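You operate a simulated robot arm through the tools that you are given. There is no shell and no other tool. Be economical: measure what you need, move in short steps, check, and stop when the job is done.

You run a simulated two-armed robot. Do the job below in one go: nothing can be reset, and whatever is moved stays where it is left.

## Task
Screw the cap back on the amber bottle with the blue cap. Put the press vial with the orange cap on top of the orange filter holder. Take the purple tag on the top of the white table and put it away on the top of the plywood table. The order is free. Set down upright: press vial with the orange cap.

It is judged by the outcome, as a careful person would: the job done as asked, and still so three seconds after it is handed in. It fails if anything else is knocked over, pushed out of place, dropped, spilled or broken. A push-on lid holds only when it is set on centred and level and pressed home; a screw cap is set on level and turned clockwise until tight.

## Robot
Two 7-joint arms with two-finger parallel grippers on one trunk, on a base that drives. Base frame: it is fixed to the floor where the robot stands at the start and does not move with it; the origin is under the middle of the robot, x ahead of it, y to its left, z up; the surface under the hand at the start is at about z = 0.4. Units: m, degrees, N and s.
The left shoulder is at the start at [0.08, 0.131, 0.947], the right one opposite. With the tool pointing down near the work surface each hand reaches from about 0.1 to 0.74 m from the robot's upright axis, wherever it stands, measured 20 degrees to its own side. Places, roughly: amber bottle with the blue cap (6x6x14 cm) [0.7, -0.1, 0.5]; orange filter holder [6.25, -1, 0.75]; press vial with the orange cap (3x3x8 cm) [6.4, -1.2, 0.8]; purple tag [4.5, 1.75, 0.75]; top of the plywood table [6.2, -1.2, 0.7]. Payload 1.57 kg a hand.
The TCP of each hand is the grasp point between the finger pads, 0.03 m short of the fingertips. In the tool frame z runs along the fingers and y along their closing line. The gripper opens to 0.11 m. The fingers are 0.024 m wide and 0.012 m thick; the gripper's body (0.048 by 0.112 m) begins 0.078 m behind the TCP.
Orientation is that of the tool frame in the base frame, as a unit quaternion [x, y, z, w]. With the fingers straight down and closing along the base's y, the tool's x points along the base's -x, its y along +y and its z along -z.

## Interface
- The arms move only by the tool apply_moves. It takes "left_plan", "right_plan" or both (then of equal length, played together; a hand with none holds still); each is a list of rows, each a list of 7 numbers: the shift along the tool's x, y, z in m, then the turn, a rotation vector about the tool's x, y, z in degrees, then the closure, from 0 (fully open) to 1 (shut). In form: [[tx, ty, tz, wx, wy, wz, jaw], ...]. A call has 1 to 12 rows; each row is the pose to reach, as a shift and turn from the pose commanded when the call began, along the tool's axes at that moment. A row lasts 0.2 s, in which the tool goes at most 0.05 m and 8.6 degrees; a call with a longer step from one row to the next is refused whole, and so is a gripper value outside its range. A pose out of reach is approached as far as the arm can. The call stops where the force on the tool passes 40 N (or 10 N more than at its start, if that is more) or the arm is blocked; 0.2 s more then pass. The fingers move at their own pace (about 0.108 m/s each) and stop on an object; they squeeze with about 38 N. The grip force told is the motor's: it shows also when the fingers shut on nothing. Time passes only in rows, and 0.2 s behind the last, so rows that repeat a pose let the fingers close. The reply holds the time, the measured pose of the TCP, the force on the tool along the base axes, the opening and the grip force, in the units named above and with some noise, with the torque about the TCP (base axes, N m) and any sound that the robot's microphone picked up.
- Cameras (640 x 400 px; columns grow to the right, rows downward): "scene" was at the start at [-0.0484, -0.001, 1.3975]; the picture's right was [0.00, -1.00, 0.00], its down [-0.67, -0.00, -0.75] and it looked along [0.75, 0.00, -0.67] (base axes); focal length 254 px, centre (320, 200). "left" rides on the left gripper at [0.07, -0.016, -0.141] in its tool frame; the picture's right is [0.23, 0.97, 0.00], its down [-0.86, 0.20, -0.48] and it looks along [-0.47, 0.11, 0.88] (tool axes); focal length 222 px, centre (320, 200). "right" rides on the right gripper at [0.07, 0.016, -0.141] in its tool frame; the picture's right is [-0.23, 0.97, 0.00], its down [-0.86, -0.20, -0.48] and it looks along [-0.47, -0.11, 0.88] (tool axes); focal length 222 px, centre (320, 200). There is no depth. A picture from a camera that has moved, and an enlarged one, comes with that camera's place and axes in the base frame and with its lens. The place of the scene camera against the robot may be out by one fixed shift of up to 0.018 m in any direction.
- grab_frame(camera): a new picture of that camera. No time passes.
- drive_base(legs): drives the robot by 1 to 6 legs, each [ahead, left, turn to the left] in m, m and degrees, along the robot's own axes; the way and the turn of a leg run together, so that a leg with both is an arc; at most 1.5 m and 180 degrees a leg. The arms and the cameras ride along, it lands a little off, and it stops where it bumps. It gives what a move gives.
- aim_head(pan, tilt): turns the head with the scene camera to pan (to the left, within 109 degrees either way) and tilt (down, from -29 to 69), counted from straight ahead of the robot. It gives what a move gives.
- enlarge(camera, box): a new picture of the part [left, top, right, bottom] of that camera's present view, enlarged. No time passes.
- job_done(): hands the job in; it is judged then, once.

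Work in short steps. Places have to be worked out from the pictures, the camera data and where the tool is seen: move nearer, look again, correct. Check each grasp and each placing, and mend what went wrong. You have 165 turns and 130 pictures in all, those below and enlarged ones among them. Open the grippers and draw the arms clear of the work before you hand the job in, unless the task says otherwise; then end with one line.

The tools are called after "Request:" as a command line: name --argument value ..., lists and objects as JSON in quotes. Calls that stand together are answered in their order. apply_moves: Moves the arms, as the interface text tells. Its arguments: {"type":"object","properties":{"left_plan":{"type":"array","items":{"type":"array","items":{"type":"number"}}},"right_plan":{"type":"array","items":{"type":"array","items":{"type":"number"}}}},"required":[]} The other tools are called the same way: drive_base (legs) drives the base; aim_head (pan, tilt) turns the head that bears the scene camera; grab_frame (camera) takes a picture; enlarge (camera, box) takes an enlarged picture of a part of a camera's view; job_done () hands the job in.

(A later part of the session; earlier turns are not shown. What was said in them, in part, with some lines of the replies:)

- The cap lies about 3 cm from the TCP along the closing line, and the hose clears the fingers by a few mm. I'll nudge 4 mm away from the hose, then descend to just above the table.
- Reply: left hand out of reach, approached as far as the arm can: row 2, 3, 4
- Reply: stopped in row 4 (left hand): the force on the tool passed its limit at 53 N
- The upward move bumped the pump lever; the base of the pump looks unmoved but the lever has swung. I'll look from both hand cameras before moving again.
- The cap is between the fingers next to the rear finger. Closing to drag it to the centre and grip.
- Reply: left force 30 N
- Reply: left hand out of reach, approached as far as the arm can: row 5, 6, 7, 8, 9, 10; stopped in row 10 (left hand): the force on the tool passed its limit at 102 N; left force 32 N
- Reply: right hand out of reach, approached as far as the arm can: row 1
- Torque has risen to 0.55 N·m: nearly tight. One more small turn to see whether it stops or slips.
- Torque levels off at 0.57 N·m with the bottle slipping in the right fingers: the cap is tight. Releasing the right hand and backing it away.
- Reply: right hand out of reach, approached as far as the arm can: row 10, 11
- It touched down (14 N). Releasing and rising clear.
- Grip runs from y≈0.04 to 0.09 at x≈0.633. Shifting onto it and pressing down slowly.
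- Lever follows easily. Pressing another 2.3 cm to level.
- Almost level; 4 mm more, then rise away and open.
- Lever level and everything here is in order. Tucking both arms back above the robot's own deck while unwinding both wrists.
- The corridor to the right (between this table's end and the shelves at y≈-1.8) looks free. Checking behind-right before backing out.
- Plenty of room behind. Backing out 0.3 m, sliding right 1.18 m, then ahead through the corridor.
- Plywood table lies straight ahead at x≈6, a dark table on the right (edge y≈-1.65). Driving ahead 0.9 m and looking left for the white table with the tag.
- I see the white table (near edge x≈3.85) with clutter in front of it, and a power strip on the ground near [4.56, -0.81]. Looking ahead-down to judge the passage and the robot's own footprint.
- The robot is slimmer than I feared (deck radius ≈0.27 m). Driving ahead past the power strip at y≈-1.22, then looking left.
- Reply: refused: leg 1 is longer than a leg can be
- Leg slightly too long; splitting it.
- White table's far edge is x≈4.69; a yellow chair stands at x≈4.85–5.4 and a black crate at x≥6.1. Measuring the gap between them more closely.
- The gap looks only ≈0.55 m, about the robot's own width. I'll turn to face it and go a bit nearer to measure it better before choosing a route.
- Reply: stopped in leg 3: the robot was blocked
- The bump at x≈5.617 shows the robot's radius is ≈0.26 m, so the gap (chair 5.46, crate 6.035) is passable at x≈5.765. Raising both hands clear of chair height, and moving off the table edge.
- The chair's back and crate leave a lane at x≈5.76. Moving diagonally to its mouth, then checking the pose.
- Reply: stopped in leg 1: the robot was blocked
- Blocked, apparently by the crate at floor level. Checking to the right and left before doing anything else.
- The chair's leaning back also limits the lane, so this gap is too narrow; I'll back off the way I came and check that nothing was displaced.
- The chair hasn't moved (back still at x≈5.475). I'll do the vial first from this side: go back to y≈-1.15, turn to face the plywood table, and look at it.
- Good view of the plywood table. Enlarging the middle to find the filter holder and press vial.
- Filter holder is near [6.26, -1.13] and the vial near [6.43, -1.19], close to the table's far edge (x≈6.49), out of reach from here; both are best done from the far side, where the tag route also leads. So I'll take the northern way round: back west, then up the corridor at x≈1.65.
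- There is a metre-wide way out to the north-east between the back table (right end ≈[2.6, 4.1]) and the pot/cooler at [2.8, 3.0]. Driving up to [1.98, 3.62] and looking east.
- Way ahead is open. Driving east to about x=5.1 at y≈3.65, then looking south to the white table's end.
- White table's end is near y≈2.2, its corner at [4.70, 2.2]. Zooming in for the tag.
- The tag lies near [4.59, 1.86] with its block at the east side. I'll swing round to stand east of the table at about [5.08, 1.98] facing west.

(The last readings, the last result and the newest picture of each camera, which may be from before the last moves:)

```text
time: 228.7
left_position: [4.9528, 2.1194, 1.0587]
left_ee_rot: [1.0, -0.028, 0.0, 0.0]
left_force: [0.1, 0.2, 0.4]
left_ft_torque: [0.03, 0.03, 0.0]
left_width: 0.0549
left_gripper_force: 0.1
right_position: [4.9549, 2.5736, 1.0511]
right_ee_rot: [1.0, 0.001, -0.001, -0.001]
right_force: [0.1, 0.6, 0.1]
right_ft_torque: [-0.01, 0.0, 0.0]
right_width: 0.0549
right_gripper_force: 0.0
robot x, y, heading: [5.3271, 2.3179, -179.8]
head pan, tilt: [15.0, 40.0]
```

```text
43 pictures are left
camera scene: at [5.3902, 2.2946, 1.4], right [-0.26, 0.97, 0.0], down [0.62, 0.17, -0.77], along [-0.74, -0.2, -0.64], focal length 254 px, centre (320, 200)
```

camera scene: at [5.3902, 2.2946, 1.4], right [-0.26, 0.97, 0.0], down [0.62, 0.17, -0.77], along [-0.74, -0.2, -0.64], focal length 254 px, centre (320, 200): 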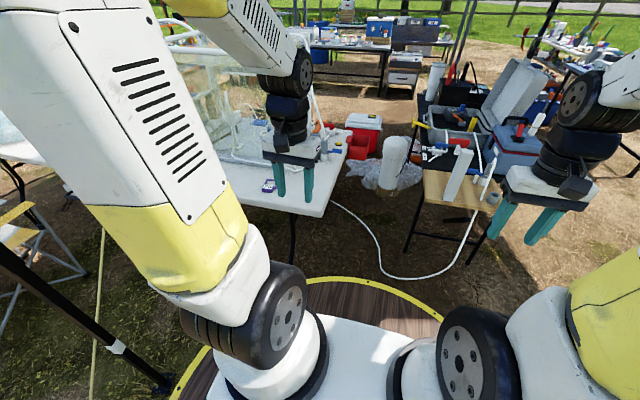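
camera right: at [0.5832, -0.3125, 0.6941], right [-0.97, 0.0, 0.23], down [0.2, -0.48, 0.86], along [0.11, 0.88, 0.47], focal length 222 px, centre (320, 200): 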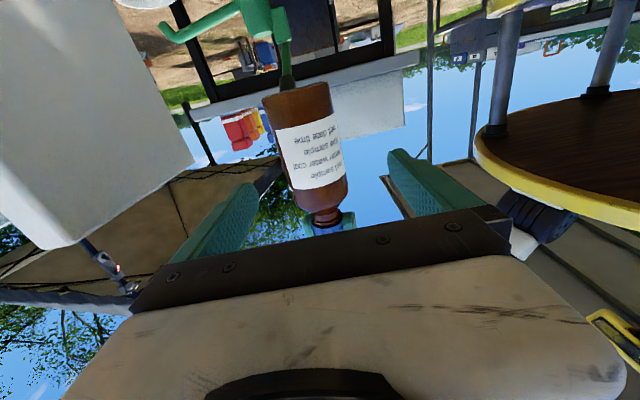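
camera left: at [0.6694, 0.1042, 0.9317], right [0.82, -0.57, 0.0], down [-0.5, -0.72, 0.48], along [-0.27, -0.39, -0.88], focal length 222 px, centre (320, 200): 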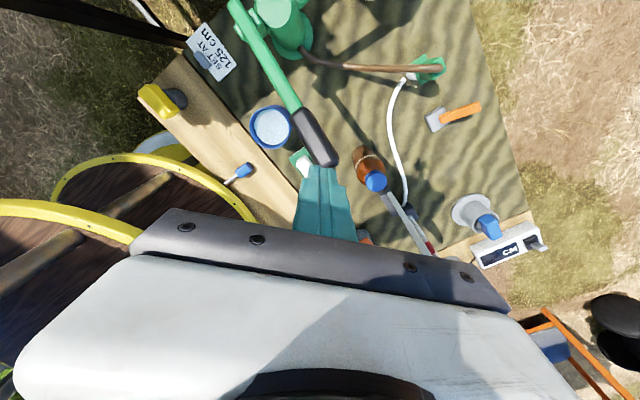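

Tag confirmed at about [4.606, 1.851]. Moving in to [5.1, 2.0].

Request:
drive_base --legs '[[0.22, 0.32, 0]]'

Request:
apply_moves --left_plan '[[-0.02, 0, 0.03, 0, 0, 0, 0.3], [-0.04, 0, 0.06, 0, 0, 0, 0.3], [-0.06, 0, 0.09, 0, 0, 0, 0.3], [-0.07, 0, 0.12, 0, 0, 0, 0.3]]'

Request:
grab_frame --camera "left"

```text
time: 231.1
left_position: [4.7354, 1.7996, 1.0574]
left_ee_rot: [1.0, -0.028, -0.001, 0.001]
left_force: [-0.4, 0.2, -0.4]
left_ft_torque: [0.02, 0.0, 0.01]
left_width: 0.055
left_gripper_force: 0.1
right_position: [4.7384, 2.2532, 1.0505]
right_ee_rot: [1.0, 0.0, 0.0, -0.001]
right_force: [-0.1, -0.2, -0.3]
right_ft_torque: [-0.03, -0.04, 0.01]
right_width: 0.055
right_gripper_force: 0.1
robot x, y, heading: [5.1035, 1.9942, -180.0]
head pan, tilt: [15.0, 40.0]
```

```text
time: 232.1
left_position: [4.6661, 1.8042, 0.9395]
left_ee_rot: [1.0, -0.028, 0.0, 0.001]
left_force: [-0.1, -0.2, 0.6]
left_ft_torque: [0.0, 0.03, 0.01]
left_width: 0.0771
left_gripper_force: 0.0
right_position: [4.7383, 2.2525, 1.0512]
right_ee_rot: [1.0, 0.001, -0.001, -0.001]
right_force: [-0.1, -0.3, -0.2]
right_ft_torque: [0.0, 0.03, 0.01]
right_width: 0.0548
right_gripper_force: 0.0
robot x, y, heading: [5.1096, 2.0012, -179.8]
head pan, tilt: [15.0, 40.0]
```

```text
42 pictures are left
camera left: at [4.7354, 1.8165, 1.0785], right [0.17, -0.98, 0.0], down [-0.86, -0.15, 0.48], along [-0.47, -0.09, -0.88], focal length 222 px, centre (320, 200)
```

left: 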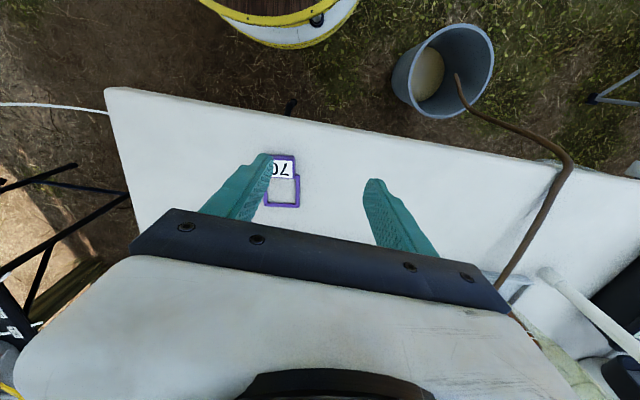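

Tag block is at about [4.61, 1.848], loop toward −x. Moving above it and descending partway with open fingers.

Request:
apply_moves --left_plan '[[-0.029, -0.02, 0, 0, 0, 0, 0.2], [-0.0584, -0.0408, 0, 0, 0, 0, 0.2], [-0.0584, -0.0408, 0.04, 0, 0, 0, 0.2], [-0.0584, -0.0408, 0.08, 0, 0, 0, 0.2], [-0.0584, -0.0408, 0.12, 0, 0, 0, 0.2], [-0.0584, -0.0408, 0.135, 0, 0, 0, 0.2]]'

Request:
grab_frame --camera "left"

```text
time: 233.5
left_position: [4.6096, 1.8481, 0.8033]
left_ee_rot: [1.0, -0.027, 0.0, 0.001]
left_force: [0.0, 0.2, 0.5]
left_ft_torque: [-0.01, 0.0, 0.0]
left_width: 0.088
left_gripper_force: 0.1
right_position: [4.7391, 2.2527, 1.0518]
right_ee_rot: [1.0, 0.0, 0.0, -0.001]
right_force: [0.0, 0.4, -0.2]
right_ft_torque: [-0.01, -0.01, 0.03]
right_width: 0.055
right_gripper_force: 0.0
robot x, y, heading: [5.1093, 1.9965, -179.7]
head pan, tilt: [15.0, 40.0]
```

```text
41 pictures are left
camera left: at [4.6796, 1.8602, 0.9433], right [0.17, -0.98, 0.0], down [-0.86, -0.15, 0.48], along [-0.47, -0.08, -0.88], focal length 222 px, centre (320, 200)
```

left: 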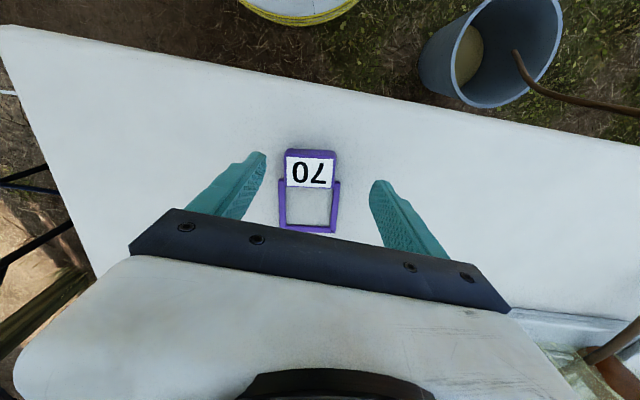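

Nearly centred. Shifting 6 mm and lowering in small steps until the fingertips are near the table surface.

Request:
apply_moves --left_plan '[[0, -0.006, 0.01, 0, 0, 0, 0.2], [0, -0.006, 0.018, 0, 0, 0, 0.2], [0, -0.006, 0.024, 0, 0, 0, 0.2], [0, -0.006, 0.029, 0, 0, 0, 0.2]]'

Request:
grab_frame --camera "left"

```text
time: 234.5
left_position: [4.6096, 1.8522, 0.7758]
left_ee_rot: [1.0, -0.028, 0.0, 0.001]
left_force: [-0.5, 0.1, -0.1]
left_ft_torque: [0.02, -0.01, 0.0]
left_width: 0.0881
left_gripper_force: 0.0
right_position: [4.7389, 2.2533, 1.0512]
right_ee_rot: [1.0, 0.001, 0.001, -0.001]
right_force: [-0.5, -0.8, -0.3]
right_ft_torque: [0.0, 0.02, -0.01]
right_width: 0.0549
right_gripper_force: 0.1
robot x, y, heading: [5.1104, 1.9996, -180.0]
head pan, tilt: [15.0, 40.0]
```

```text
40 pictures are left
camera left: at [4.6801, 1.8656, 0.9147], right [0.17, -0.98, 0.0], down [-0.87, -0.15, 0.48], along [-0.47, -0.09, -0.88], focal length 222 px, centre (320, 200)
```

left: 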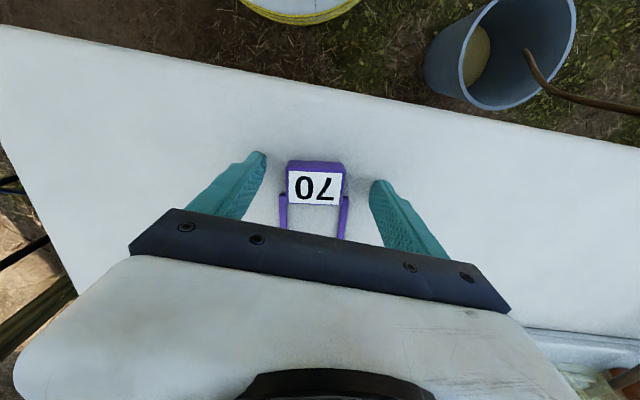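

The block is between the fingers. Lowering a little further and closing.

Request:
apply_moves --left_plan '[[0, 0, 0.004, 0, 0, 0, 0.2], [0, 0, 0.008, 0, 0, 0, 0.2], [0, 0, 0.008, 0, 0, 0, 0.5], [0, 0, 0.008, 0, 0, 0, 0.8], [0, 0, 0.008, 0, 0, 0, 1], [0, 0, 0.008, 0, 0, 0, 1]]'

Request:
apply_moves --left_plan '[[0, 0, -0.02, 0, 0, 0, 1], [0, 0, -0.06, 0, 0, 0, 1], [0, 0, -0.1, 0, 0, 0, 1], [0, 0, -0.14, 0, 0, 0, 1], [0.03, 0, -0.18, 0, 0, 0, 1], [0.06, 0, -0.22, 0, 0, 0, 1], [0.09, 0, -0.26, 0, 0, 0, 1], [0.12, 0, -0.28, 0, 0, 0, 1]]'

Request:
grab_frame --camera "left"

```text
time: 235.1
left_position: [4.6104, 1.8535, 0.77]
left_ee_rot: [1.0, -0.028, -0.001, 0.0]
left_force: [5.2, -1.5, 16.1]
left_ft_torque: [0.7, -0.34, -0.22]
left_width: 0.0873
left_gripper_force: 0.1
right_position: [4.7388, 2.2535, 1.0513]
right_ee_rot: [1.0, 0.0, -0.001, -0.001]
right_force: [0.5, -0.6, -0.5]
right_ft_torque: [-0.01, -0.04, -0.02]
right_width: 0.0548
right_gripper_force: 0.0
robot x, y, heading: [5.1074, 1.9947, -179.9]
head pan, tilt: [15.0, 40.0]
stopped in row 2 (left hand): the force on the tool passed its limit at 54 N (the readings are from after the stop); the commanded pose is now the measured one
```

```text
time: 236.9
left_position: [4.7301, 1.8469, 1.0475]
left_ee_rot: [1.0, -0.028, 0.0, -0.001]
left_force: [0.3, 0.3, -0.8]
left_ft_torque: [-0.02, -0.08, -0.01]
left_width: 0.0449
left_gripper_force: 38.2
right_position: [4.7381, 2.2528, 1.0521]
right_ee_rot: [1.0, 0.0, 0.0, 0.0]
right_force: [0.3, -0.2, 0.6]
right_ft_torque: [0.02, -0.04, -0.02]
right_width: 0.0551
right_gripper_force: 0.0
robot x, y, heading: [5.11, 1.9951, -180.0]
head pan, tilt: [15.0, 40.0]
```

```text
39 pictures are left
camera left: at [4.8003, 1.8593, 1.1882], right [0.17, -0.99, 0.0], down [-0.86, -0.15, 0.48], along [-0.47, -0.08, -0.88], focal length 222 px, centre (320, 200)
```

left: 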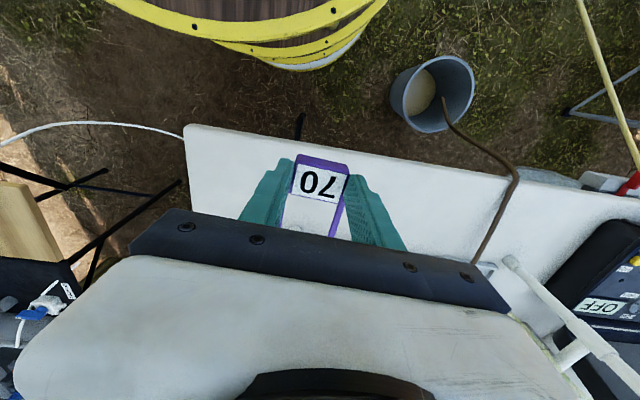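

Tag is firmly held (0.045 m). Driving out round the rope's peg and along to the far side of the plywood table.

Request:
drive_base --legs '[[-0.22, -0.32, 0], [-0.9, -0.1, 0], [-0.75, 0.9, 0], [0, 1.3, 0]]'

Request:
aim_head --pan 40 --tilt 35

Request:
grab_frame --camera "scene"

```text
time: 255.3
left_position: [6.5963, 0.0753, 1.0478]
left_ee_rot: [1.0, -0.028, -0.001, 0.001]
left_force: [-1.0, -1.0, 0.0]
left_ft_torque: [0.0, -0.04, -0.01]
left_width: 0.0445
left_gripper_force: 38.0
right_position: [6.6033, 0.4808, 1.0516]
right_ee_rot: [1.0, -0.001, 0.0, -0.001]
right_force: [0.4, 0.5, 0.6]
right_ft_torque: [0.0, 0.0, 0.0]
right_width: 0.0551
right_gripper_force: 0.1
robot x, y, heading: [6.9769, 0.2237, -179.9]
head pan, tilt: [15.0, 40.0]
```

```text
time: 256.2
left_position: [6.5962, 0.0738, 1.0476]
left_ee_rot: [1.0, -0.029, 0.0, 0.001]
left_force: [1.3, -0.2, -0.1]
left_ft_torque: [0.04, 0.01, 0.03]
left_width: 0.0448
left_gripper_force: 38.7
right_position: [6.6037, 0.481, 1.051]
right_ee_rot: [1.0, -0.001, 0.0, -0.001]
right_force: [-1.3, 0.1, -0.1]
right_ft_torque: [0.0, 0.0, 0.0]
right_width: 0.0549
right_gripper_force: 0.0
robot x, y, heading: [6.9735, 0.2272, -180.1]
head pan, tilt: [40.0, 35.0]
```

```text
38 pictures are left
camera scene: at [7.0527, 0.167, 1.4075], right [-0.64, 0.77, 0.0], down [0.44, 0.37, -0.82], along [-0.63, -0.53, -0.57], focal length 254 px, centre (320, 200)
```

scene: 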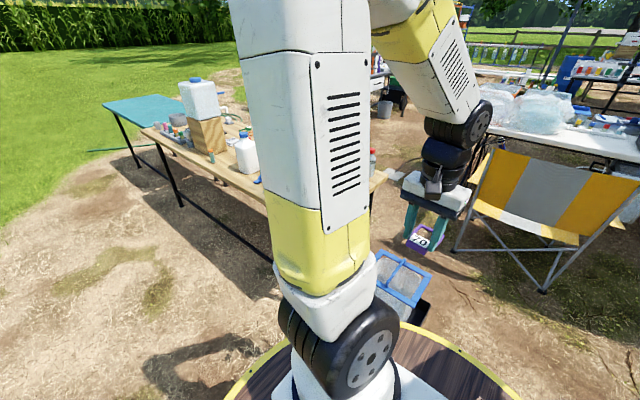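

Far side is open. Sliding along to y≈-1.05 and viewing the table.

Request:
drive_base --legs '[[0, 1.28, 0]]'

Request:
aim_head --pan 10 --tilt 45

Request:
grab_frame --camera "scene"

```text
time: 262.6
left_position: [6.5839, -1.1895, 1.0484]
left_ee_rot: [0.999, -0.037, 0.0, 0.0]
left_force: [0.7, -0.7, -0.1]
left_ft_torque: [0.05, 0.03, 0.0]
left_width: 0.0444
left_gripper_force: 38.2
right_position: [6.599, -0.7849, 1.0514]
right_ee_rot: [1.0, -0.009, 0.0, 0.0]
right_force: [-0.1, 0.1, -0.7]
right_ft_torque: [-0.01, 0.02, 0.03]
right_width: 0.0545
right_gripper_force: 0.1
robot x, y, heading: [6.9609, -1.0465, 179.2]
head pan, tilt: [40.0, 35.0]
```

```text
time: 263.6
left_position: [6.5825, -1.1894, 1.048]
left_ee_rot: [0.999, -0.038, -0.001, 0.001]
left_force: [0.4, 0.0, 0.2]
left_ft_torque: [0.02, -0.04, -0.01]
left_width: 0.0448
left_gripper_force: 38.0
right_position: [6.5999, -0.7831, 1.0508]
right_ee_rot: [1.0, -0.01, 0.0, 0.0]
right_force: [-0.3, 0.9, -0.9]
right_ft_torque: [-0.03, 0.02, 0.0]
right_width: 0.0548
right_gripper_force: 0.1
robot x, y, heading: [6.9631, -1.0497, 178.8]
head pan, tilt: [10.0, 45.0]
```

```text
37 pictures are left
camera scene: at [7.03, -1.0628, 1.3927], right [-0.16, 0.99, 0.0], down [0.7, 0.11, -0.71], along [-0.7, -0.11, -0.71], focal length 254 px, centre (320, 200)
```

scene: 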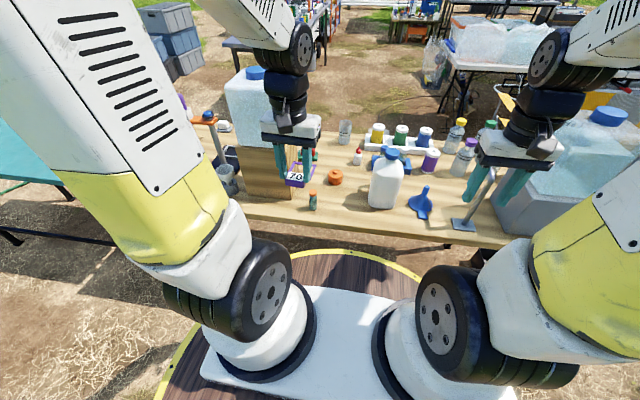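

Filter holder at ≈[6.25, -1.124], vial at ≈[6.41, -1.19]. I'll set the tag down on the free patch near [6.38, -1.04]; moving above it first.

Request:
apply_moves --left_plan '[[-0.036, -0.022, 0, 0, 0, 0, 1], [-0.071, -0.044, 0, 0, 0, 0, 1], [-0.107, -0.066, 0, 0, 0, 0, 1], [-0.142, -0.088, 0, 0, 0, 0, 1], [-0.178, -0.11, 0, 0, 0, 0, 1], [-0.2132, -0.1332, 0, 0, 0, 0, 1], [-0.2132, -0.1332, 0.04, 0, 0, 0, 1], [-0.2132, -0.1332, 0.08, 0, 0, 0, 1], [-0.2132, -0.1332, 0.12, 0, 0, 0, 1], [-0.2132, -0.1332, 0.15, 0, 0, 0, 1]]'

Request:
grab_frame --camera "left"

```text
time: 265.8
left_position: [6.3807, -1.0415, 0.899]
left_ee_rot: [0.999, -0.037, -0.001, 0.0]
left_force: [-0.1, 0.7, -0.2]
left_ft_torque: [0.0, 0.01, -0.01]
left_width: 0.0445
left_gripper_force: 38.3
right_position: [6.5987, -0.784, 1.0513]
right_ee_rot: [1.0, -0.01, 0.0, -0.001]
right_force: [0.4, -0.1, 0.7]
right_ft_torque: [0.03, 0.01, 0.0]
right_width: 0.0549
right_gripper_force: 0.0
robot x, y, heading: [6.9674, -1.0449, 178.9]
head pan, tilt: [10.0, 45.0]
```

```text
36 pictures are left
camera left: at [6.4507, -1.0301, 1.0386], right [0.15, -0.99, 0.0], down [-0.87, -0.13, 0.48], along [-0.47, -0.08, -0.88], focal length 222 px, centre (320, 200)
```

left: 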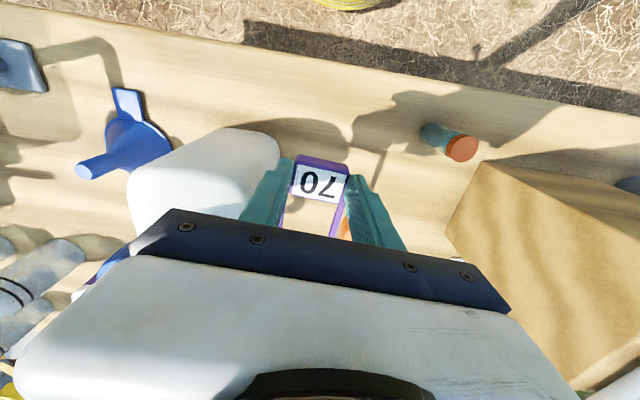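

The white jug is close on the left, so I'll shift the drop spot to about [6.395, -1.095], midway between jug and vial, and lower gently.

Request:
apply_moves --left_plan '[[0.009, 0.026, 0, 0, 0, 0, 1], [0.018, 0.0523, 0, 0, 0, 0, 1], [0.018, 0.0523, 0.04, 0, 0, 0, 1], [0.018, 0.0523, 0.08, 0, 0, 0, 1], [0.018, 0.0523, 0.1, 0, 0, 0, 1]]'

Request:
apply_moves --left_plan '[[0, 0, 0.004, 0, 0, 0, 1], [0, 0, 0.008, 0, 0, 0, 1], [0, 0, 0.012, 0, 0, 0, 1], [0, 0, 0.016, 0, 0, 0, 1], [0, 0, 0.02, 0, 0, 0, 1]]'

Request:
grab_frame --camera "left"

```text
time: 267.0
left_position: [6.3923, -1.0956, 0.7966]
left_ee_rot: [0.999, -0.037, -0.001, 0.001]
left_force: [-0.1, 0.0, -0.7]
left_ft_torque: [0.02, 0.02, -0.03]
left_width: 0.0444
left_gripper_force: 38.3
right_position: [6.5985, -0.7832, 1.0519]
right_ee_rot: [1.0, -0.01, 0.001, -0.001]
right_force: [0.6, 0.4, -0.5]
right_ft_torque: [-0.02, 0.03, -0.01]
right_width: 0.0551
right_gripper_force: 0.0
robot x, y, heading: [6.9633, -1.0455, 178.9]
head pan, tilt: [10.0, 45.0]
```

```text
time: 268.2
left_position: [6.3938, -1.095, 0.7797]
left_ee_rot: [0.999, -0.038, -0.003, 0.0]
left_force: [1.8, -2.5, 29.4]
left_ft_torque: [-0.05, -0.01, 0.03]
left_width: 0.0448
left_gripper_force: 38.4
right_position: [6.5995, -0.7846, 1.052]
right_ee_rot: [1.0, -0.01, -0.001, -0.001]
right_force: [0.6, 1.1, 0.3]
right_ft_torque: [0.02, 0.04, 0.02]
right_width: 0.0551
right_gripper_force: 0.0
robot x, y, heading: [6.9615, -1.0452, 179.1]
head pan, tilt: [10.0, 45.0]
```

```text
35 pictures are left
camera left: at [6.4639, -1.084, 0.9197], right [0.15, -0.99, 0.0], down [-0.86, -0.13, 0.48], along [-0.48, -0.07, -0.88], focal length 222 px, centre (320, 200)
```

left: 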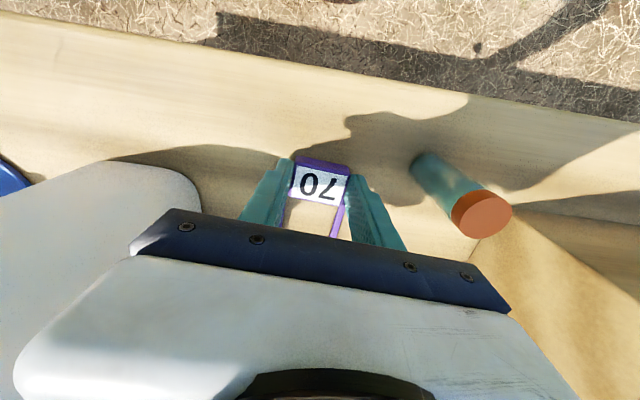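

Tag touches the table (29 N). Releasing modestly and rising.

Request:
apply_moves --left_plan '[[0, 0, -0.002, 0, 0, 0, 0.5], [0, 0, -0.002, 0, 0, 0, 0.4], [0, 0, -0.03, 0, 0, 0, 0.4], [0, 0, -0.07, 0, 0, 0, 0.4], [0, 0, -0.11, 0, 0, 0, 0.4], [0, 0, -0.14, 0, 0, 0, 0.4]]'

Request:
grab_frame --camera "left"

```text
time: 269.6
left_position: [6.3949, -1.0945, 0.918]
left_ee_rot: [0.999, -0.038, 0.0, 0.0]
left_force: [0.1, 0.1, -0.1]
left_ft_torque: [0.02, -0.01, 0.04]
left_width: 0.0661
left_gripper_force: 0.0
right_position: [6.5986, -0.7837, 1.0509]
right_ee_rot: [1.0, -0.009, 0.0, -0.001]
right_force: [-1.3, -0.4, -0.9]
right_ft_torque: [0.0, -0.03, 0.01]
right_width: 0.055
right_gripper_force: 0.0
robot x, y, heading: [6.9636, -1.0448, 179.1]
head pan, tilt: [10.0, 45.0]
```

```text
34 pictures are left
camera left: at [6.4651, -1.0833, 1.0581], right [0.15, -0.99, 0.0], down [-0.87, -0.13, 0.48], along [-0.47, -0.08, -0.88], focal length 222 px, centre (320, 200)
```

left: 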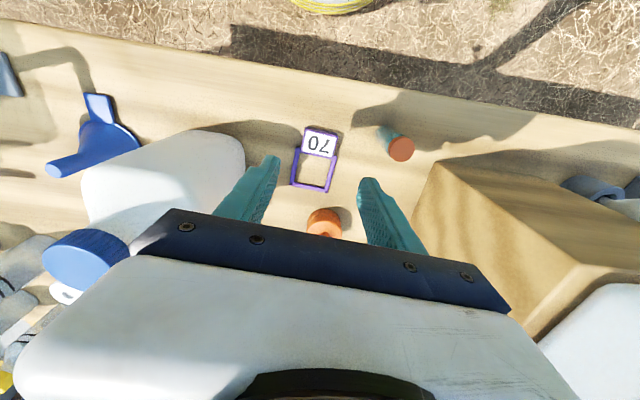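

Tag lies flat on the plywood. The vial stands at about [6.409, -1.193]; moving over it, stopping just above its cap for a check.

Request:
apply_moves --left_plan '[[0.01, 0.048, 0, 0, 0, 0, 0.35], [0.0214, 0.0971, 0, 0, 0, 0, 0.35], [0.0214, 0.0971, 0.03, 0, 0, 0, 0.35], [0.0214, 0.0971, 0.06, 0, 0, 0, 0.35]]'

Request:
grab_frame --camera "left"

Request:
enlarge --camera "scene" --box '[230, 120, 430, 245]'

```text
refused: row 2 steps farther than a row can; nothing moved
```

```text
33 pictures are left
camera left: at [6.4651, -1.0833, 1.0581], right [0.15, -0.99, 0.0], down [-0.87, -0.13, 0.48], along [-0.47, -0.08, -0.88], focal length 222 px, centre (320, 200)
```

left: 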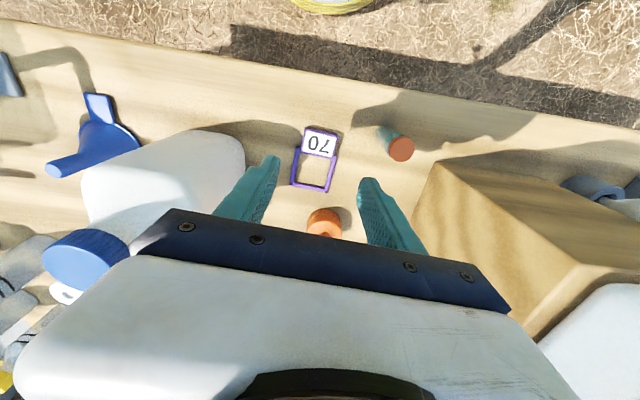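

```text
3.20 times, centred on (330, 182) of scene
camera zoom: at [7.0297, -1.0627, 1.3927], right [-0.16, 0.99, 0.0], down [0.7, 0.11, -0.71], along [-0.7, -0.11, -0.71], focal length 813 px, centre (288, 256)
```

zoom: 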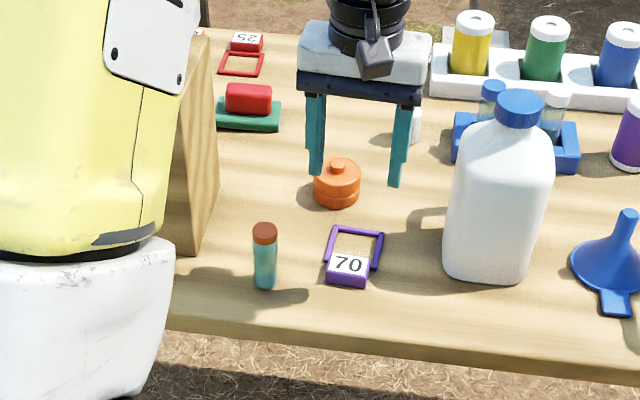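

Row step was slightly long; splitting it. The filter holder has a small boss on top, so I'll need careful centring later.

Request:
apply_moves --left_plan '[[0.007, 0.032, 0, 0, 0, 0, 0.35], [0.014, 0.065, 0, 0, 0, 0, 0.35], [0.0214, 0.0971, 0, 0, 0, 0, 0.35], [0.0214, 0.0971, 0.03, 0, 0, 0, 0.35], [0.0214, 0.0971, 0.06, 0, 0, 0, 0.35]]'

Request:
grab_frame --camera "left"

```text
time: 270.8
left_position: [6.4088, -1.1951, 0.8571]
left_ee_rot: [0.999, -0.037, -0.001, 0.002]
left_force: [-0.2, -0.6, 0.7]
left_ft_torque: [-0.03, 0.01, -0.01]
left_width: 0.0712
left_gripper_force: 0.1
right_position: [6.5991, -0.7839, 1.0514]
right_ee_rot: [1.0, -0.01, 0.001, -0.001]
right_force: [-1.1, -0.1, 0.4]
right_ft_torque: [-0.01, 0.03, -0.01]
right_width: 0.0549
right_gripper_force: 0.1
robot x, y, heading: [6.9626, -1.0474, 179.2]
head pan, tilt: [10.0, 45.0]
```

```text
31 pictures are left
camera left: at [6.4783, -1.1834, 0.998], right [0.15, -0.99, 0.0], down [-0.87, -0.13, 0.48], along [-0.47, -0.08, -0.88], focal length 222 px, centre (320, 200)
```

left: 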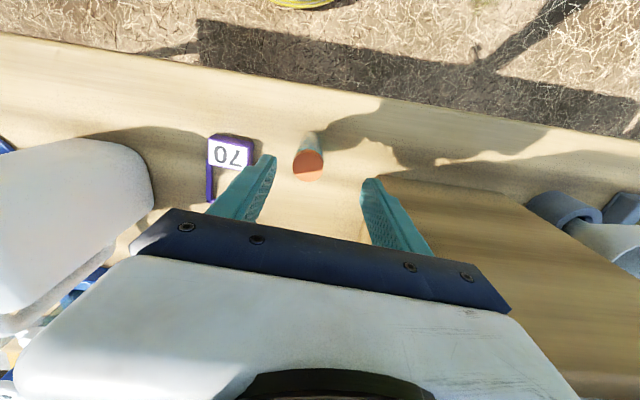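

Vial is between the fingers, 8 mm off centre; correcting and descending to grip its middle.

Request:
apply_moves --left_plan '[[-0.003, -0.008, 0.02, 0, 0, 0, 0.35], [-0.003, -0.008, 0.05, 0, 0, 0, 0.35], [-0.003, -0.008, 0.08, 0, 0, 0, 0.35], [-0.003, -0.008, 0.092, 0, 0, 0, 0.35], [-0.003, -0.008, 0.092, 0, 0, 0, 0.6], [-0.003, -0.008, 0.092, 0, 0, 0, 0.8], [-0.003, -0.008, 0.092, 0, 0, 0, 1], [-0.003, -0.008, 0.092, 0, 0, 0, 1]]'

Request:
enlarge --camera "scene" --box '[270, 140, 390, 215]'

```text
time: 271.8
left_position: [6.4045, -1.1844, 0.77]
left_ee_rot: [0.999, -0.038, -0.003, 0.0]
left_force: [-1.2, 2.3, 8.7]
left_ft_torque: [0.26, -0.05, 0.0]
left_width: 0.0457
left_gripper_force: 1.3
right_position: [6.5982, -0.7843, 1.0526]
right_ee_rot: [1.0, -0.009, 0.0, -0.001]
right_force: [-0.5, -0.4, 0.3]
right_ft_torque: [-0.01, -0.01, 0.0]
right_width: 0.0548
right_gripper_force: 0.0
robot x, y, heading: [6.9602, -1.0457, 178.9]
head pan, tilt: [10.0, 45.0]
stopped in row 5 (left hand): the force on the tool passed its limit at 46 N (the readings are from after the stop); the commanded pose is now the measured one
```

```text
5.33 times, centred on (330, 178) of scene
camera zoom: at [7.0303, -1.0626, 1.3927], right [-0.16, 0.99, 0.0], down [0.7, 0.11, -0.71], along [-0.7, -0.11, -0.71], focal length 1355 px, centre (267, 320)
```

zoom: 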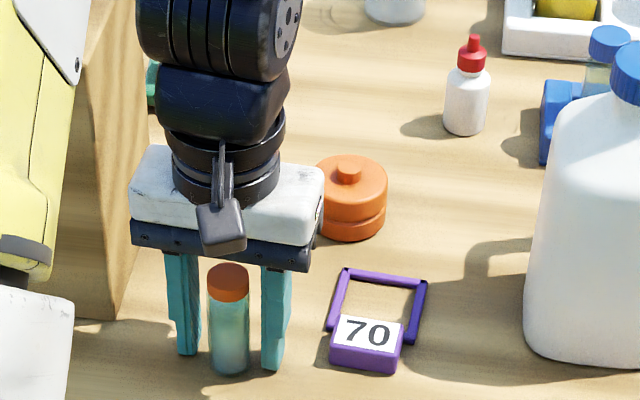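

Fingertips touched the table (surface at z≈0.74). Rising 4 mm and closing on the vial.

Request:
apply_moves --left_plan '[[0, 0, -0.004, 0, 0, 0, 0.55], [0, 0, -0.004, 0, 0, 0, 0.7], [0, 0, -0.004, 0, 0, 0, 1], [0, 0, -0.004, 0, 0, 0, 1], [0, 0, -0.004, 0, 0, 0, 1]]'

Request:
grab_frame --camera "left"

```text
time: 273.0
left_position: [6.4038, -1.1849, 0.7742]
left_ee_rot: [0.999, -0.037, -0.001, -0.001]
left_force: [0.7, 0.6, 0.2]
left_ft_torque: [-0.01, -0.01, 0.0]
left_width: 0.0277
left_gripper_force: 37.7
right_position: [6.5984, -0.7841, 1.0509]
right_ee_rot: [1.0, -0.01, 0.001, -0.001]
right_force: [0.2, -0.3, 0.7]
right_ft_torque: [0.01, 0.04, 0.03]
right_width: 0.0547
right_gripper_force: 0.0
robot x, y, heading: [6.963, -1.0505, 179.3]
head pan, tilt: [10.0, 45.0]
```

```text
29 pictures are left
camera left: at [6.4749, -1.174, 0.9136], right [0.15, -0.99, 0.0], down [-0.87, -0.13, 0.48], along [-0.47, -0.07, -0.88], focal length 222 px, centre (320, 200)
```

left: 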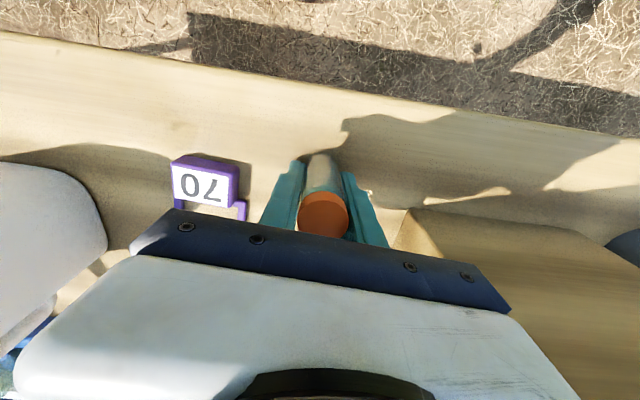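

Vial gripped (0.0277 m). Lifting it, then moving the base 0.12 m nearer for comfortable reach.

Request:
apply_moves --left_plan '[[0, 0, -0.02, 0, 0, 0, 1], [0, 0, -0.06, 0, 0, 0, 1], [0.02, -0.01, -0.1, 0, 0, 0, 1], [0.05, -0.03, -0.13, 0, 0, 0, 1], [0.08, -0.05, -0.15, 0, 0, 0, 1]]'

Request:
drive_base --legs '[[0.12, 0, 0.8]]'

```text
time: 274.2
left_position: [6.4899, -1.1407, 0.9247]
left_ee_rot: [0.999, -0.038, 0.0, 0.001]
left_force: [-0.3, -0.1, -0.5]
left_ft_torque: [0.03, -0.02, 0.02]
left_width: 0.0273
left_gripper_force: 37.2
right_position: [6.5987, -0.7844, 1.0507]
right_ee_rot: [1.0, -0.009, 0.0, -0.002]
right_force: [-0.4, -0.5, -0.2]
right_ft_torque: [0.02, -0.03, 0.01]
right_width: 0.0548
right_gripper_force: 0.0
robot x, y, heading: [6.9631, -1.0489, 179.0]
head pan, tilt: [10.0, 45.0]
```

```text
time: 275.5
left_position: [6.3701, -1.1456, 0.9242]
left_ee_rot: [1.0, -0.03, -0.002, 0.0]
left_force: [-0.6, 0.0, -0.1]
left_ft_torque: [0.02, -0.02, -0.01]
left_width: 0.0274
left_gripper_force: 37.7
right_position: [6.4742, -0.7877, 1.0508]
right_ee_rot: [1.0, -0.003, 0.0, 0.0]
right_force: [0.8, 0.9, -1.5]
right_ft_torque: [-0.02, 0.01, 0.0]
right_width: 0.0551
right_gripper_force: 0.1
robot x, y, heading: [6.8407, -1.0468, 180.0]
head pan, tilt: [10.0, 45.0]
```

Moving the vial over and past the filter holder at height so the left camera looks straight down on it.

Request:
apply_moves --left_plan '[[-0.042, -0.001, -0.005, 0, 0, 0, 1], [-0.084, -0.003, -0.01, 0, 0, 0, 1], [-0.126, -0.004, -0.01, 0, 0, 0, 1], [-0.1656, -0.0057, -0.01, 0, 0, 0, 1], [-0.1656, -0.0057, -0.01, 0, 0, 0, 1]]'

Request:
grab_frame --camera "left"

```text
time: 276.7
left_position: [6.2044, -1.1295, 0.9346]
left_ee_rot: [1.0, -0.03, -0.001, -0.001]
left_force: [-0.1, -0.2, -1.2]
left_ft_torque: [-0.04, 0.0, 0.03]
left_width: 0.0275
left_gripper_force: 37.8
right_position: [6.4745, -0.788, 1.0514]
right_ee_rot: [1.0, -0.003, 0.0, 0.0]
right_force: [-0.9, 0.2, -0.2]
right_ft_torque: [0.03, 0.04, -0.01]
right_width: 0.0552
right_gripper_force: 0.1
robot x, y, heading: [6.84, -1.0406, 179.9]
head pan, tilt: [10.0, 45.0]
```

```text
28 pictures are left
camera left: at [6.2753, -1.1183, 1.0744], right [0.17, -0.99, 0.0], down [-0.86, -0.15, 0.48], along [-0.47, -0.08, -0.88], focal length 222 px, centre (320, 200)
```

left: 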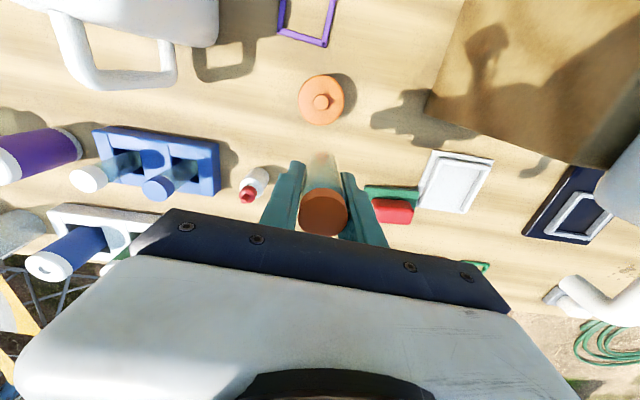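

Enlarging to get the boss centre, and the vial's cap in the fingers.

Request:
enlarge --camera "left" --box '[272, 66, 368, 126]'

Request:
enlarge --camera "left" --box '[248, 150, 400, 245]'

```text
6.67 times, centred on (320, 96) of left
camera zoom: at [6.2753, -1.1183, 1.0744], right [0.17, -0.99, 0.0], down [-0.86, -0.15, 0.48], along [-0.47, -0.08, -0.88], focal length 1481 px, centre (320, 893)
```

zoom: 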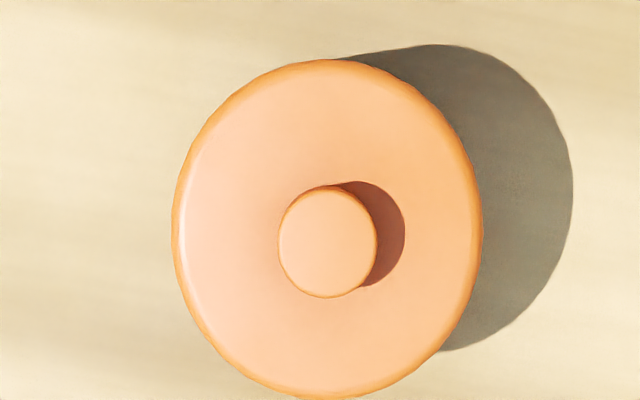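

```text
4.21 times, centred on (324, 198) of left
camera zoom: at [6.2753, -1.1183, 1.0744], right [0.17, -0.99, 0.0], down [-0.86, -0.15, 0.48], along [-0.47, -0.08, -0.88], focal length 935 px, centre (303, 210)
```

zoom: 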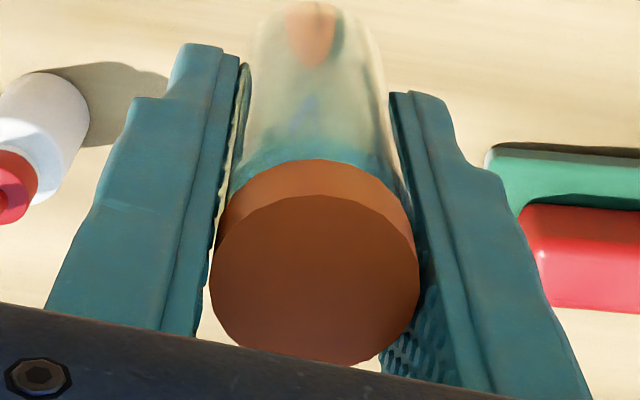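

Filter centre is [6.2515, -1.124], its boss about 2 cm wide; the vial sits ≈8 mm toward +x of the TCP. Moving so the vial's axis is over the boss and lowering to just above.

Request:
apply_moves --left_plan '[[0.02, -0.004, 0, 0, 0, 0, 1], [0.0387, -0.0083, 0, 0, 0, 0, 1], [0.0387, -0.0083, 0.04, 0, 0, 0, 1], [0.0387, -0.0083, 0.08, 0, 0, 0, 1], [0.0387, -0.0083, 0.1, 0, 0, 0, 1], [0.0387, -0.0083, 0.1, 0, 0, 0, 1]]'

Request:
enlarge --camera "scene" --box '[250, 130, 410, 230]'

Request:
grab_frame --camera "right"

```text
time: 278.1
left_position: [6.2444, -1.1246, 0.8341]
left_ee_rot: [1.0, -0.03, 0.0, 0.0]
left_force: [0.9, -0.4, 0.0]
left_ft_torque: [0.01, -0.05, 0.0]
left_width: 0.0268
left_gripper_force: 38.0
right_position: [6.4742, -0.7876, 1.05]
right_ee_rot: [1.0, -0.003, 0.0, -0.001]
right_force: [0.5, -0.9, -0.2]
right_ft_torque: [-0.01, -0.01, 0.0]
right_width: 0.0551
right_gripper_force: 0.0
robot x, y, heading: [6.8396, -1.0467, 180.0]
head pan, tilt: [10.0, 45.0]
```

```text
4.00 times, centred on (330, 180) of scene
camera zoom: at [6.9096, -1.0608, 1.3927], right [-0.17, 0.99, 0.0], down [0.7, 0.12, -0.71], along [-0.7, -0.12, -0.71], focal length 1016 px, centre (280, 280)
```

zoom: 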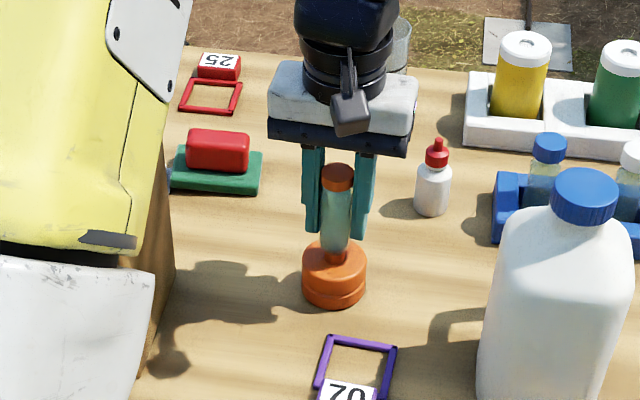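

```text
24 pictures are left
camera right: at [6.543, -0.8052, 1.1924], right [-0.23, -0.97, 0.0], down [-0.85, 0.2, 0.48], along [-0.47, 0.11, -0.88], focal length 222 px, centre (320, 200)
```

right: 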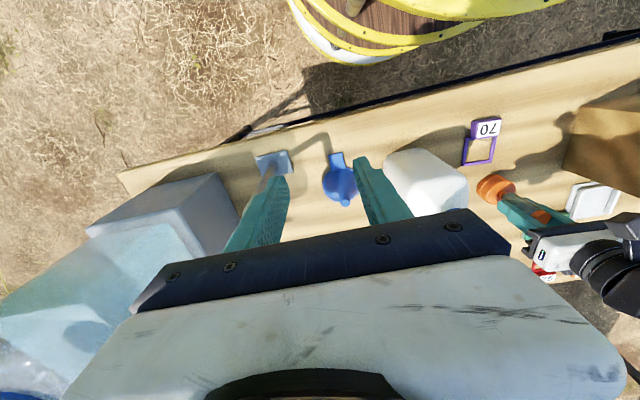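

Lined up. Lowering slowly until the vial touches the boss.

Request:
apply_moves --left_plan '[[0, 0, 0.005, 0, 0, 0, 1], [0, 0, 0.009, 0, 0, 0, 1], [0, 0, 0.012, 0, 0, 0, 1], [0, 0, 0.015, 0, 0, 0, 1], [0, 0, 0.0175, 0, 0, 0, 1]]'

Request:
enlarge --camera "scene" --box '[290, 140, 386, 200]'

Request:
enlarge --camera "right" --box '[440, 150, 600, 250]'

```text
time: 279.3
left_position: [6.2438, -1.1238, 0.8173]
left_ee_rot: [1.0, -0.031, -0.002, -0.001]
left_force: [3.4, -1.2, 14.4]
left_ft_torque: [-0.02, -0.24, -0.03]
left_width: 0.0271
left_gripper_force: 38.4
right_position: [6.4744, -0.7872, 1.0513]
right_ee_rot: [1.0, -0.003, -0.002, 0.0]
right_force: [-0.1, 0.0, 0.0]
right_ft_torque: [0.03, -0.01, -0.01]
right_width: 0.0553
right_gripper_force: 0.1
robot x, y, heading: [6.8438, -1.0487, 179.7]
head pan, tilt: [10.0, 45.0]
```

```text
6.67 times, centred on (338, 170) of scene
camera zoom: at [6.9101, -1.0608, 1.3927], right [-0.17, 0.99, 0.0], down [0.7, 0.12, -0.71], along [-0.7, -0.12, -0.71], focal length 1694 px, centre (200, 400)
```

zoom: 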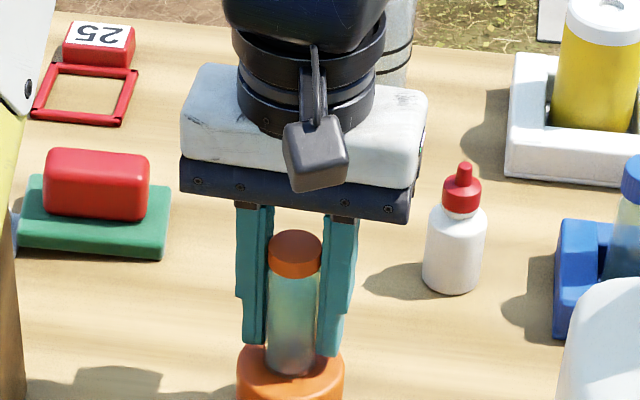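

```text
4.00 times, centred on (520, 200) of right
camera zoom: at [6.5434, -0.8052, 1.1925], right [-0.23, -0.97, 0.0], down [-0.85, 0.2, 0.48], along [-0.47, 0.11, -0.88], focal length 888 px, centre (-480, 200)
```

zoom: 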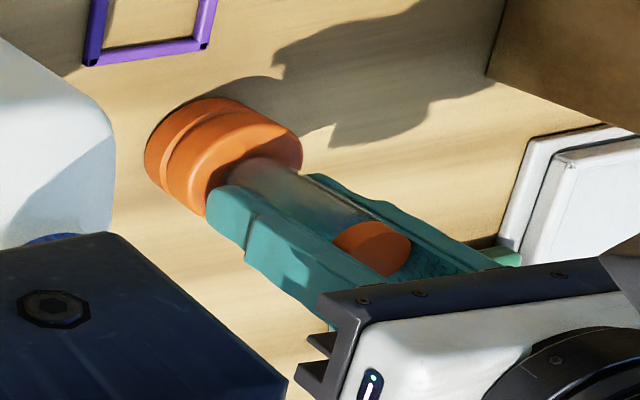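

Contact with 14 N, and the torque puts the contact point 8.6 mm ahead of the TCP, i.e. right at the vial's axis. Easing off and opening slowly.

Request:
apply_moves --left_plan '[[0, 0, -0.0015, 0, 0, 0, 1], [0, 0, -0.0015, 0, 0, 0, 0.72], [0, 0, -0.0015, 0, 0, 0, 0.65], [0, 0, -0.0015, 0, 0, 0, 0.55], [0, 0, -0.0015, 0, 0, 0, 0.45], [0, 0, -0.0015, 0, 0, 0, 0.45]]'

Request:
enlarge --camera "scene" --box '[290, 140, 386, 200]'

Request:
enlarge --camera "right" --box '[440, 150, 600, 250]'

```text
time: 280.7
left_position: [6.2445, -1.1242, 0.8184]
left_ee_rot: [1.0, -0.031, -0.001, 0.0]
left_force: [-0.3, -0.3, 0.6]
left_ft_torque: [-0.01, -0.01, 0.01]
left_width: 0.0605
left_gripper_force: 0.0
right_position: [6.4744, -0.7877, 1.0517]
right_ee_rot: [1.0, -0.003, 0.0, 0.0]
right_force: [0.5, -0.4, -0.3]
right_ft_torque: [-0.03, -0.01, -0.02]
right_width: 0.0551
right_gripper_force: 0.1
robot x, y, heading: [6.8448, -1.0468, 180.0]
head pan, tilt: [10.0, 45.0]
```

```text
6.67 times, centred on (338, 170) of scene
camera zoom: at [6.9095, -1.0608, 1.3927], right [-0.17, 0.99, 0.0], down [0.7, 0.12, -0.71], along [-0.7, -0.12, -0.71], focal length 1694 px, centre (200, 400)
```

zoom: 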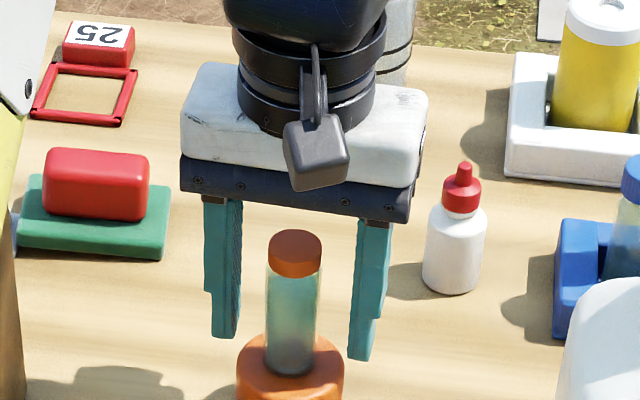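

```text
4.00 times, centred on (520, 200) of right
camera zoom: at [6.543, -0.8052, 1.1924], right [-0.23, -0.97, 0.0], down [-0.85, 0.2, 0.48], along [-0.47, 0.11, -0.88], focal length 888 px, centre (-480, 200)
```

zoom: 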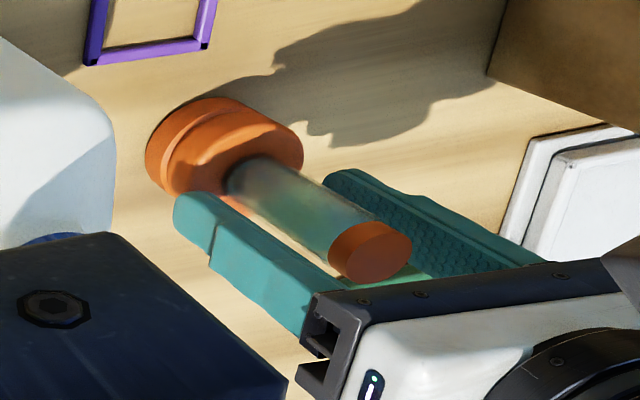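

The vial stands upright on its own. Rising straight up and drawing the arm back, then checking.

Request:
apply_moves --left_plan '[[0, 0, -0.02, 0, 0, 0, 0.4], [0, 0, -0.05, 0, 0, 0, 0.4], [0, 0, -0.09, 0, 0, 0, 0.4], [0, 0, -0.13, 0, 0, 0, 0.4], [0, 0, -0.17, 0, 0, 0, 0.3], [0, 0, -0.21, 0, 0, 0, 0], [0.04, 0, -0.23, 0, 0, 0, 0], [0.08, 0, -0.23, 0, 0, 0, 0], [0.12, 0, -0.23, 0, 0, 0, 0], [0.16, 0, -0.23, 0, 0, 0, 0], [0.2, 0, -0.23, 0, 0, 0, 0]]' --right_plan '[[0, 0, 0, 0, 0, 0, 0.4], [0, 0, 0, 0, 0, 0, 0.3], [0, 0, 0, 0, 0, 0, 0.2], [0, 0, 0, 0, 0, 0, 0], [0, 0, 0, 0, 0, 0, 0], [0, 0, 0, 0, 0, 0, 0], [0, 0, 0, 0, 0, 0, 0], [0, 0, 0, 0, 0, 0, 0], [0, 0, 0, 0, 0, 0, 0], [0, 0, 0, 0, 0, 0, 0], [0, 0, 0, 0, 0, 0, 0]]'

Request:
drive_base --legs '[[-0.3, 0, 0]]'

Request:
grab_frame --camera "scene"

Request:
enlarge --camera "scene" --box '[240, 90, 400, 190]'

```text
time: 283.1
left_position: [6.4455, -1.1348, 1.0473]
left_ee_rot: [1.0, -0.03, -0.002, 0.0]
left_force: [-1.2, 0.3, 0.3]
left_ft_torque: [-0.03, -0.01, -0.03]
left_width: 0.1101
left_gripper_force: 0.0
right_position: [6.4739, -0.7894, 1.0517]
right_ee_rot: [1.0, -0.002, 0.0, -0.001]
right_force: [0.1, 0.0, 0.3]
right_ft_torque: [-0.01, -0.04, 0.01]
right_width: 0.1102
right_gripper_force: 0.1
robot x, y, heading: [6.8428, -1.0451, 179.7]
head pan, tilt: [10.0, 45.0]
```

```text
time: 285.1
left_position: [6.7454, -1.1369, 1.046]
left_ee_rot: [1.0, -0.03, -0.001, 0.0]
left_force: [0.4, -0.4, 0.6]
left_ft_torque: [0.0, 0.01, 0.01]
left_width: 0.1101
left_gripper_force: 0.0
right_position: [6.7738, -0.7889, 1.0503]
right_ee_rot: [1.0, -0.002, 0.0, -0.002]
right_force: [0.2, -0.2, 0.4]
right_ft_torque: [0.02, 0.0, -0.01]
right_width: 0.1102
right_gripper_force: 0.1
robot x, y, heading: [7.1455, -1.0454, 179.9]
head pan, tilt: [10.0, 45.0]
```

```text
19 pictures are left
camera scene: at [7.2094, -1.0613, 1.3927], right [-0.17, 0.99, 0.0], down [0.7, 0.12, -0.71], along [-0.7, -0.12, -0.71], focal length 254 px, centre (320, 200)
```

scene: 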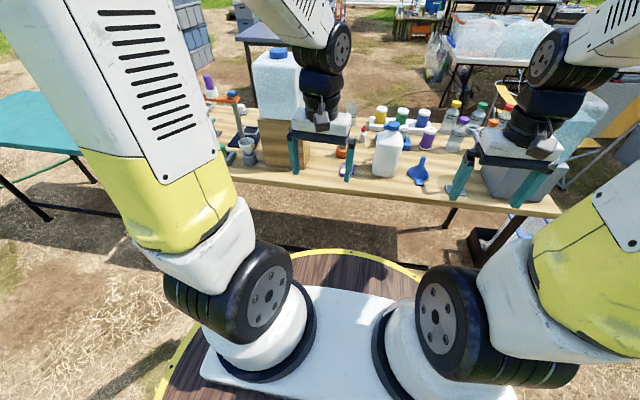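

```text
4.00 times, centred on (320, 140) of scene
camera zoom: at [7.2094, -1.0613, 1.3927], right [-0.17, 0.99, 0.0], down [0.7, 0.12, -0.71], along [-0.7, -0.12, -0.71], focal length 1016 px, centre (320, 440)
```

zoom: 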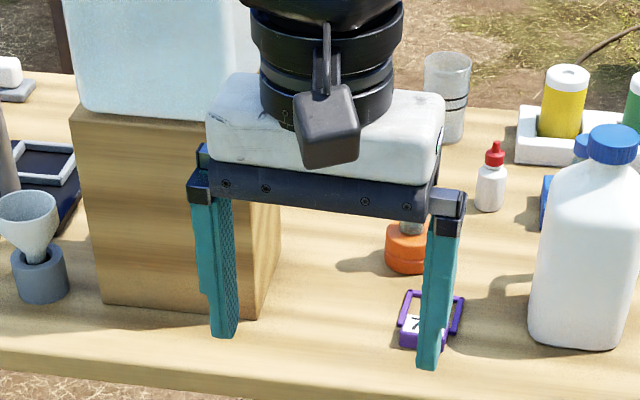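

The hand hides the vial from the head; checking with the left camera.

Request:
grab_frame --camera "left"

Request:
enlarge --camera "right" --box '[440, 100, 640, 225]'

```text
17 pictures are left
camera left: at [6.8149, -1.1249, 1.187], right [0.17, -0.99, 0.0], down [-0.86, -0.15, 0.48], along [-0.47, -0.08, -0.88], focal length 222 px, centre (320, 200)
```

left: 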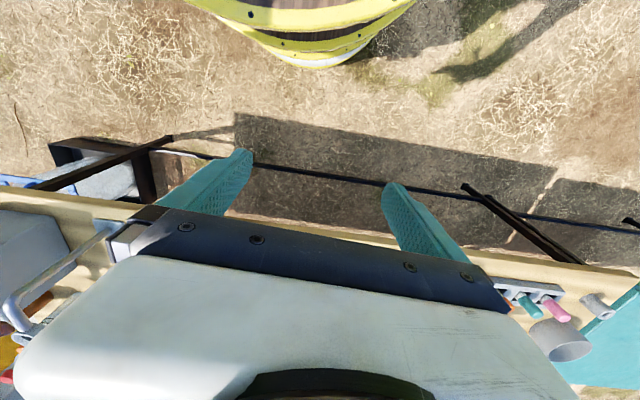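

```text
3.20 times, centred on (540, 162) of right
camera zoom: at [6.8427, -0.8059, 1.1924], right [-0.23, -0.97, 0.0], down [-0.85, 0.2, 0.48], along [-0.47, 0.11, -0.88], focal length 711 px, centre (-384, 320)
```

zoom: 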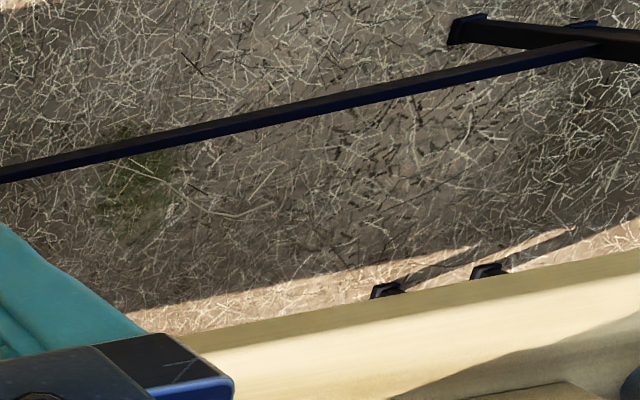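

Not in their view. Shifting the base sideways a little so the head camera sees past the hand.

Request:
drive_base --legs '[[0, 0.22, 0]]'

Request:
enlarge --camera "scene" --box '[280, 80, 480, 205]'

```text
time: 286.8
left_position: [6.7439, -1.3579, 1.0463]
left_ee_rot: [1.0, -0.031, -0.001, 0.0]
left_force: [0.6, 0.4, 0.0]
left_ft_torque: [-0.03, 0.03, -0.02]
left_width: 0.11
left_gripper_force: 0.1
right_position: [6.7737, -1.0098, 1.053]
right_ee_rot: [1.0, -0.003, 0.0, -0.001]
right_force: [-1.0, -0.5, -0.7]
right_ft_torque: [-0.01, 0.01, 0.01]
right_width: 0.1099
right_gripper_force: 0.1
robot x, y, heading: [7.1404, -1.2688, 179.5]
head pan, tilt: [10.0, 45.0]
```

```text
3.20 times, centred on (380, 142) of scene
camera zoom: at [7.209, -1.2826, 1.3927], right [-0.17, 0.99, 0.0], down [0.7, 0.12, -0.71], along [-0.7, -0.12, -0.71], focal length 813 px, centre (128, 384)
```

zoom: 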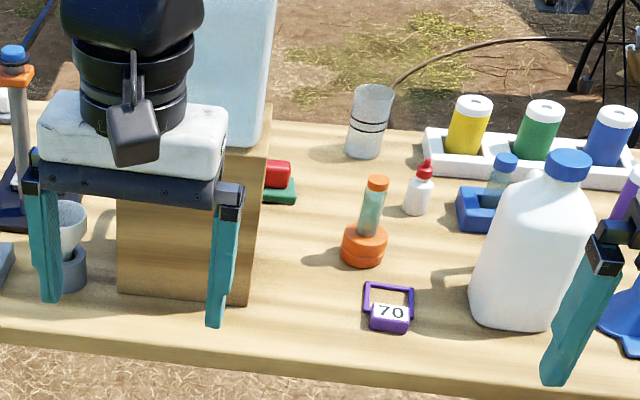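

The vial stands upright on the orange filter holder and the purple tag lies flat on the plywood table. The bottle was left capped and tight, and both grippers are open and clear, so I'm handing in.

Request:
job_done

```text
The job is handed in.
```

All three parts are done and handed in: the blue cap is screwed tight on the amber bottle, the press vial stands upright on the orange filter holder, and the purple tag lies on the plywood table. On the way I knocked the pump lever and pressed it back level, though some water had run into its bucket. I also bumped the plywood table edge and, I think, the folding chair; the chair had not moved, and nothing on the table looked disturbed.
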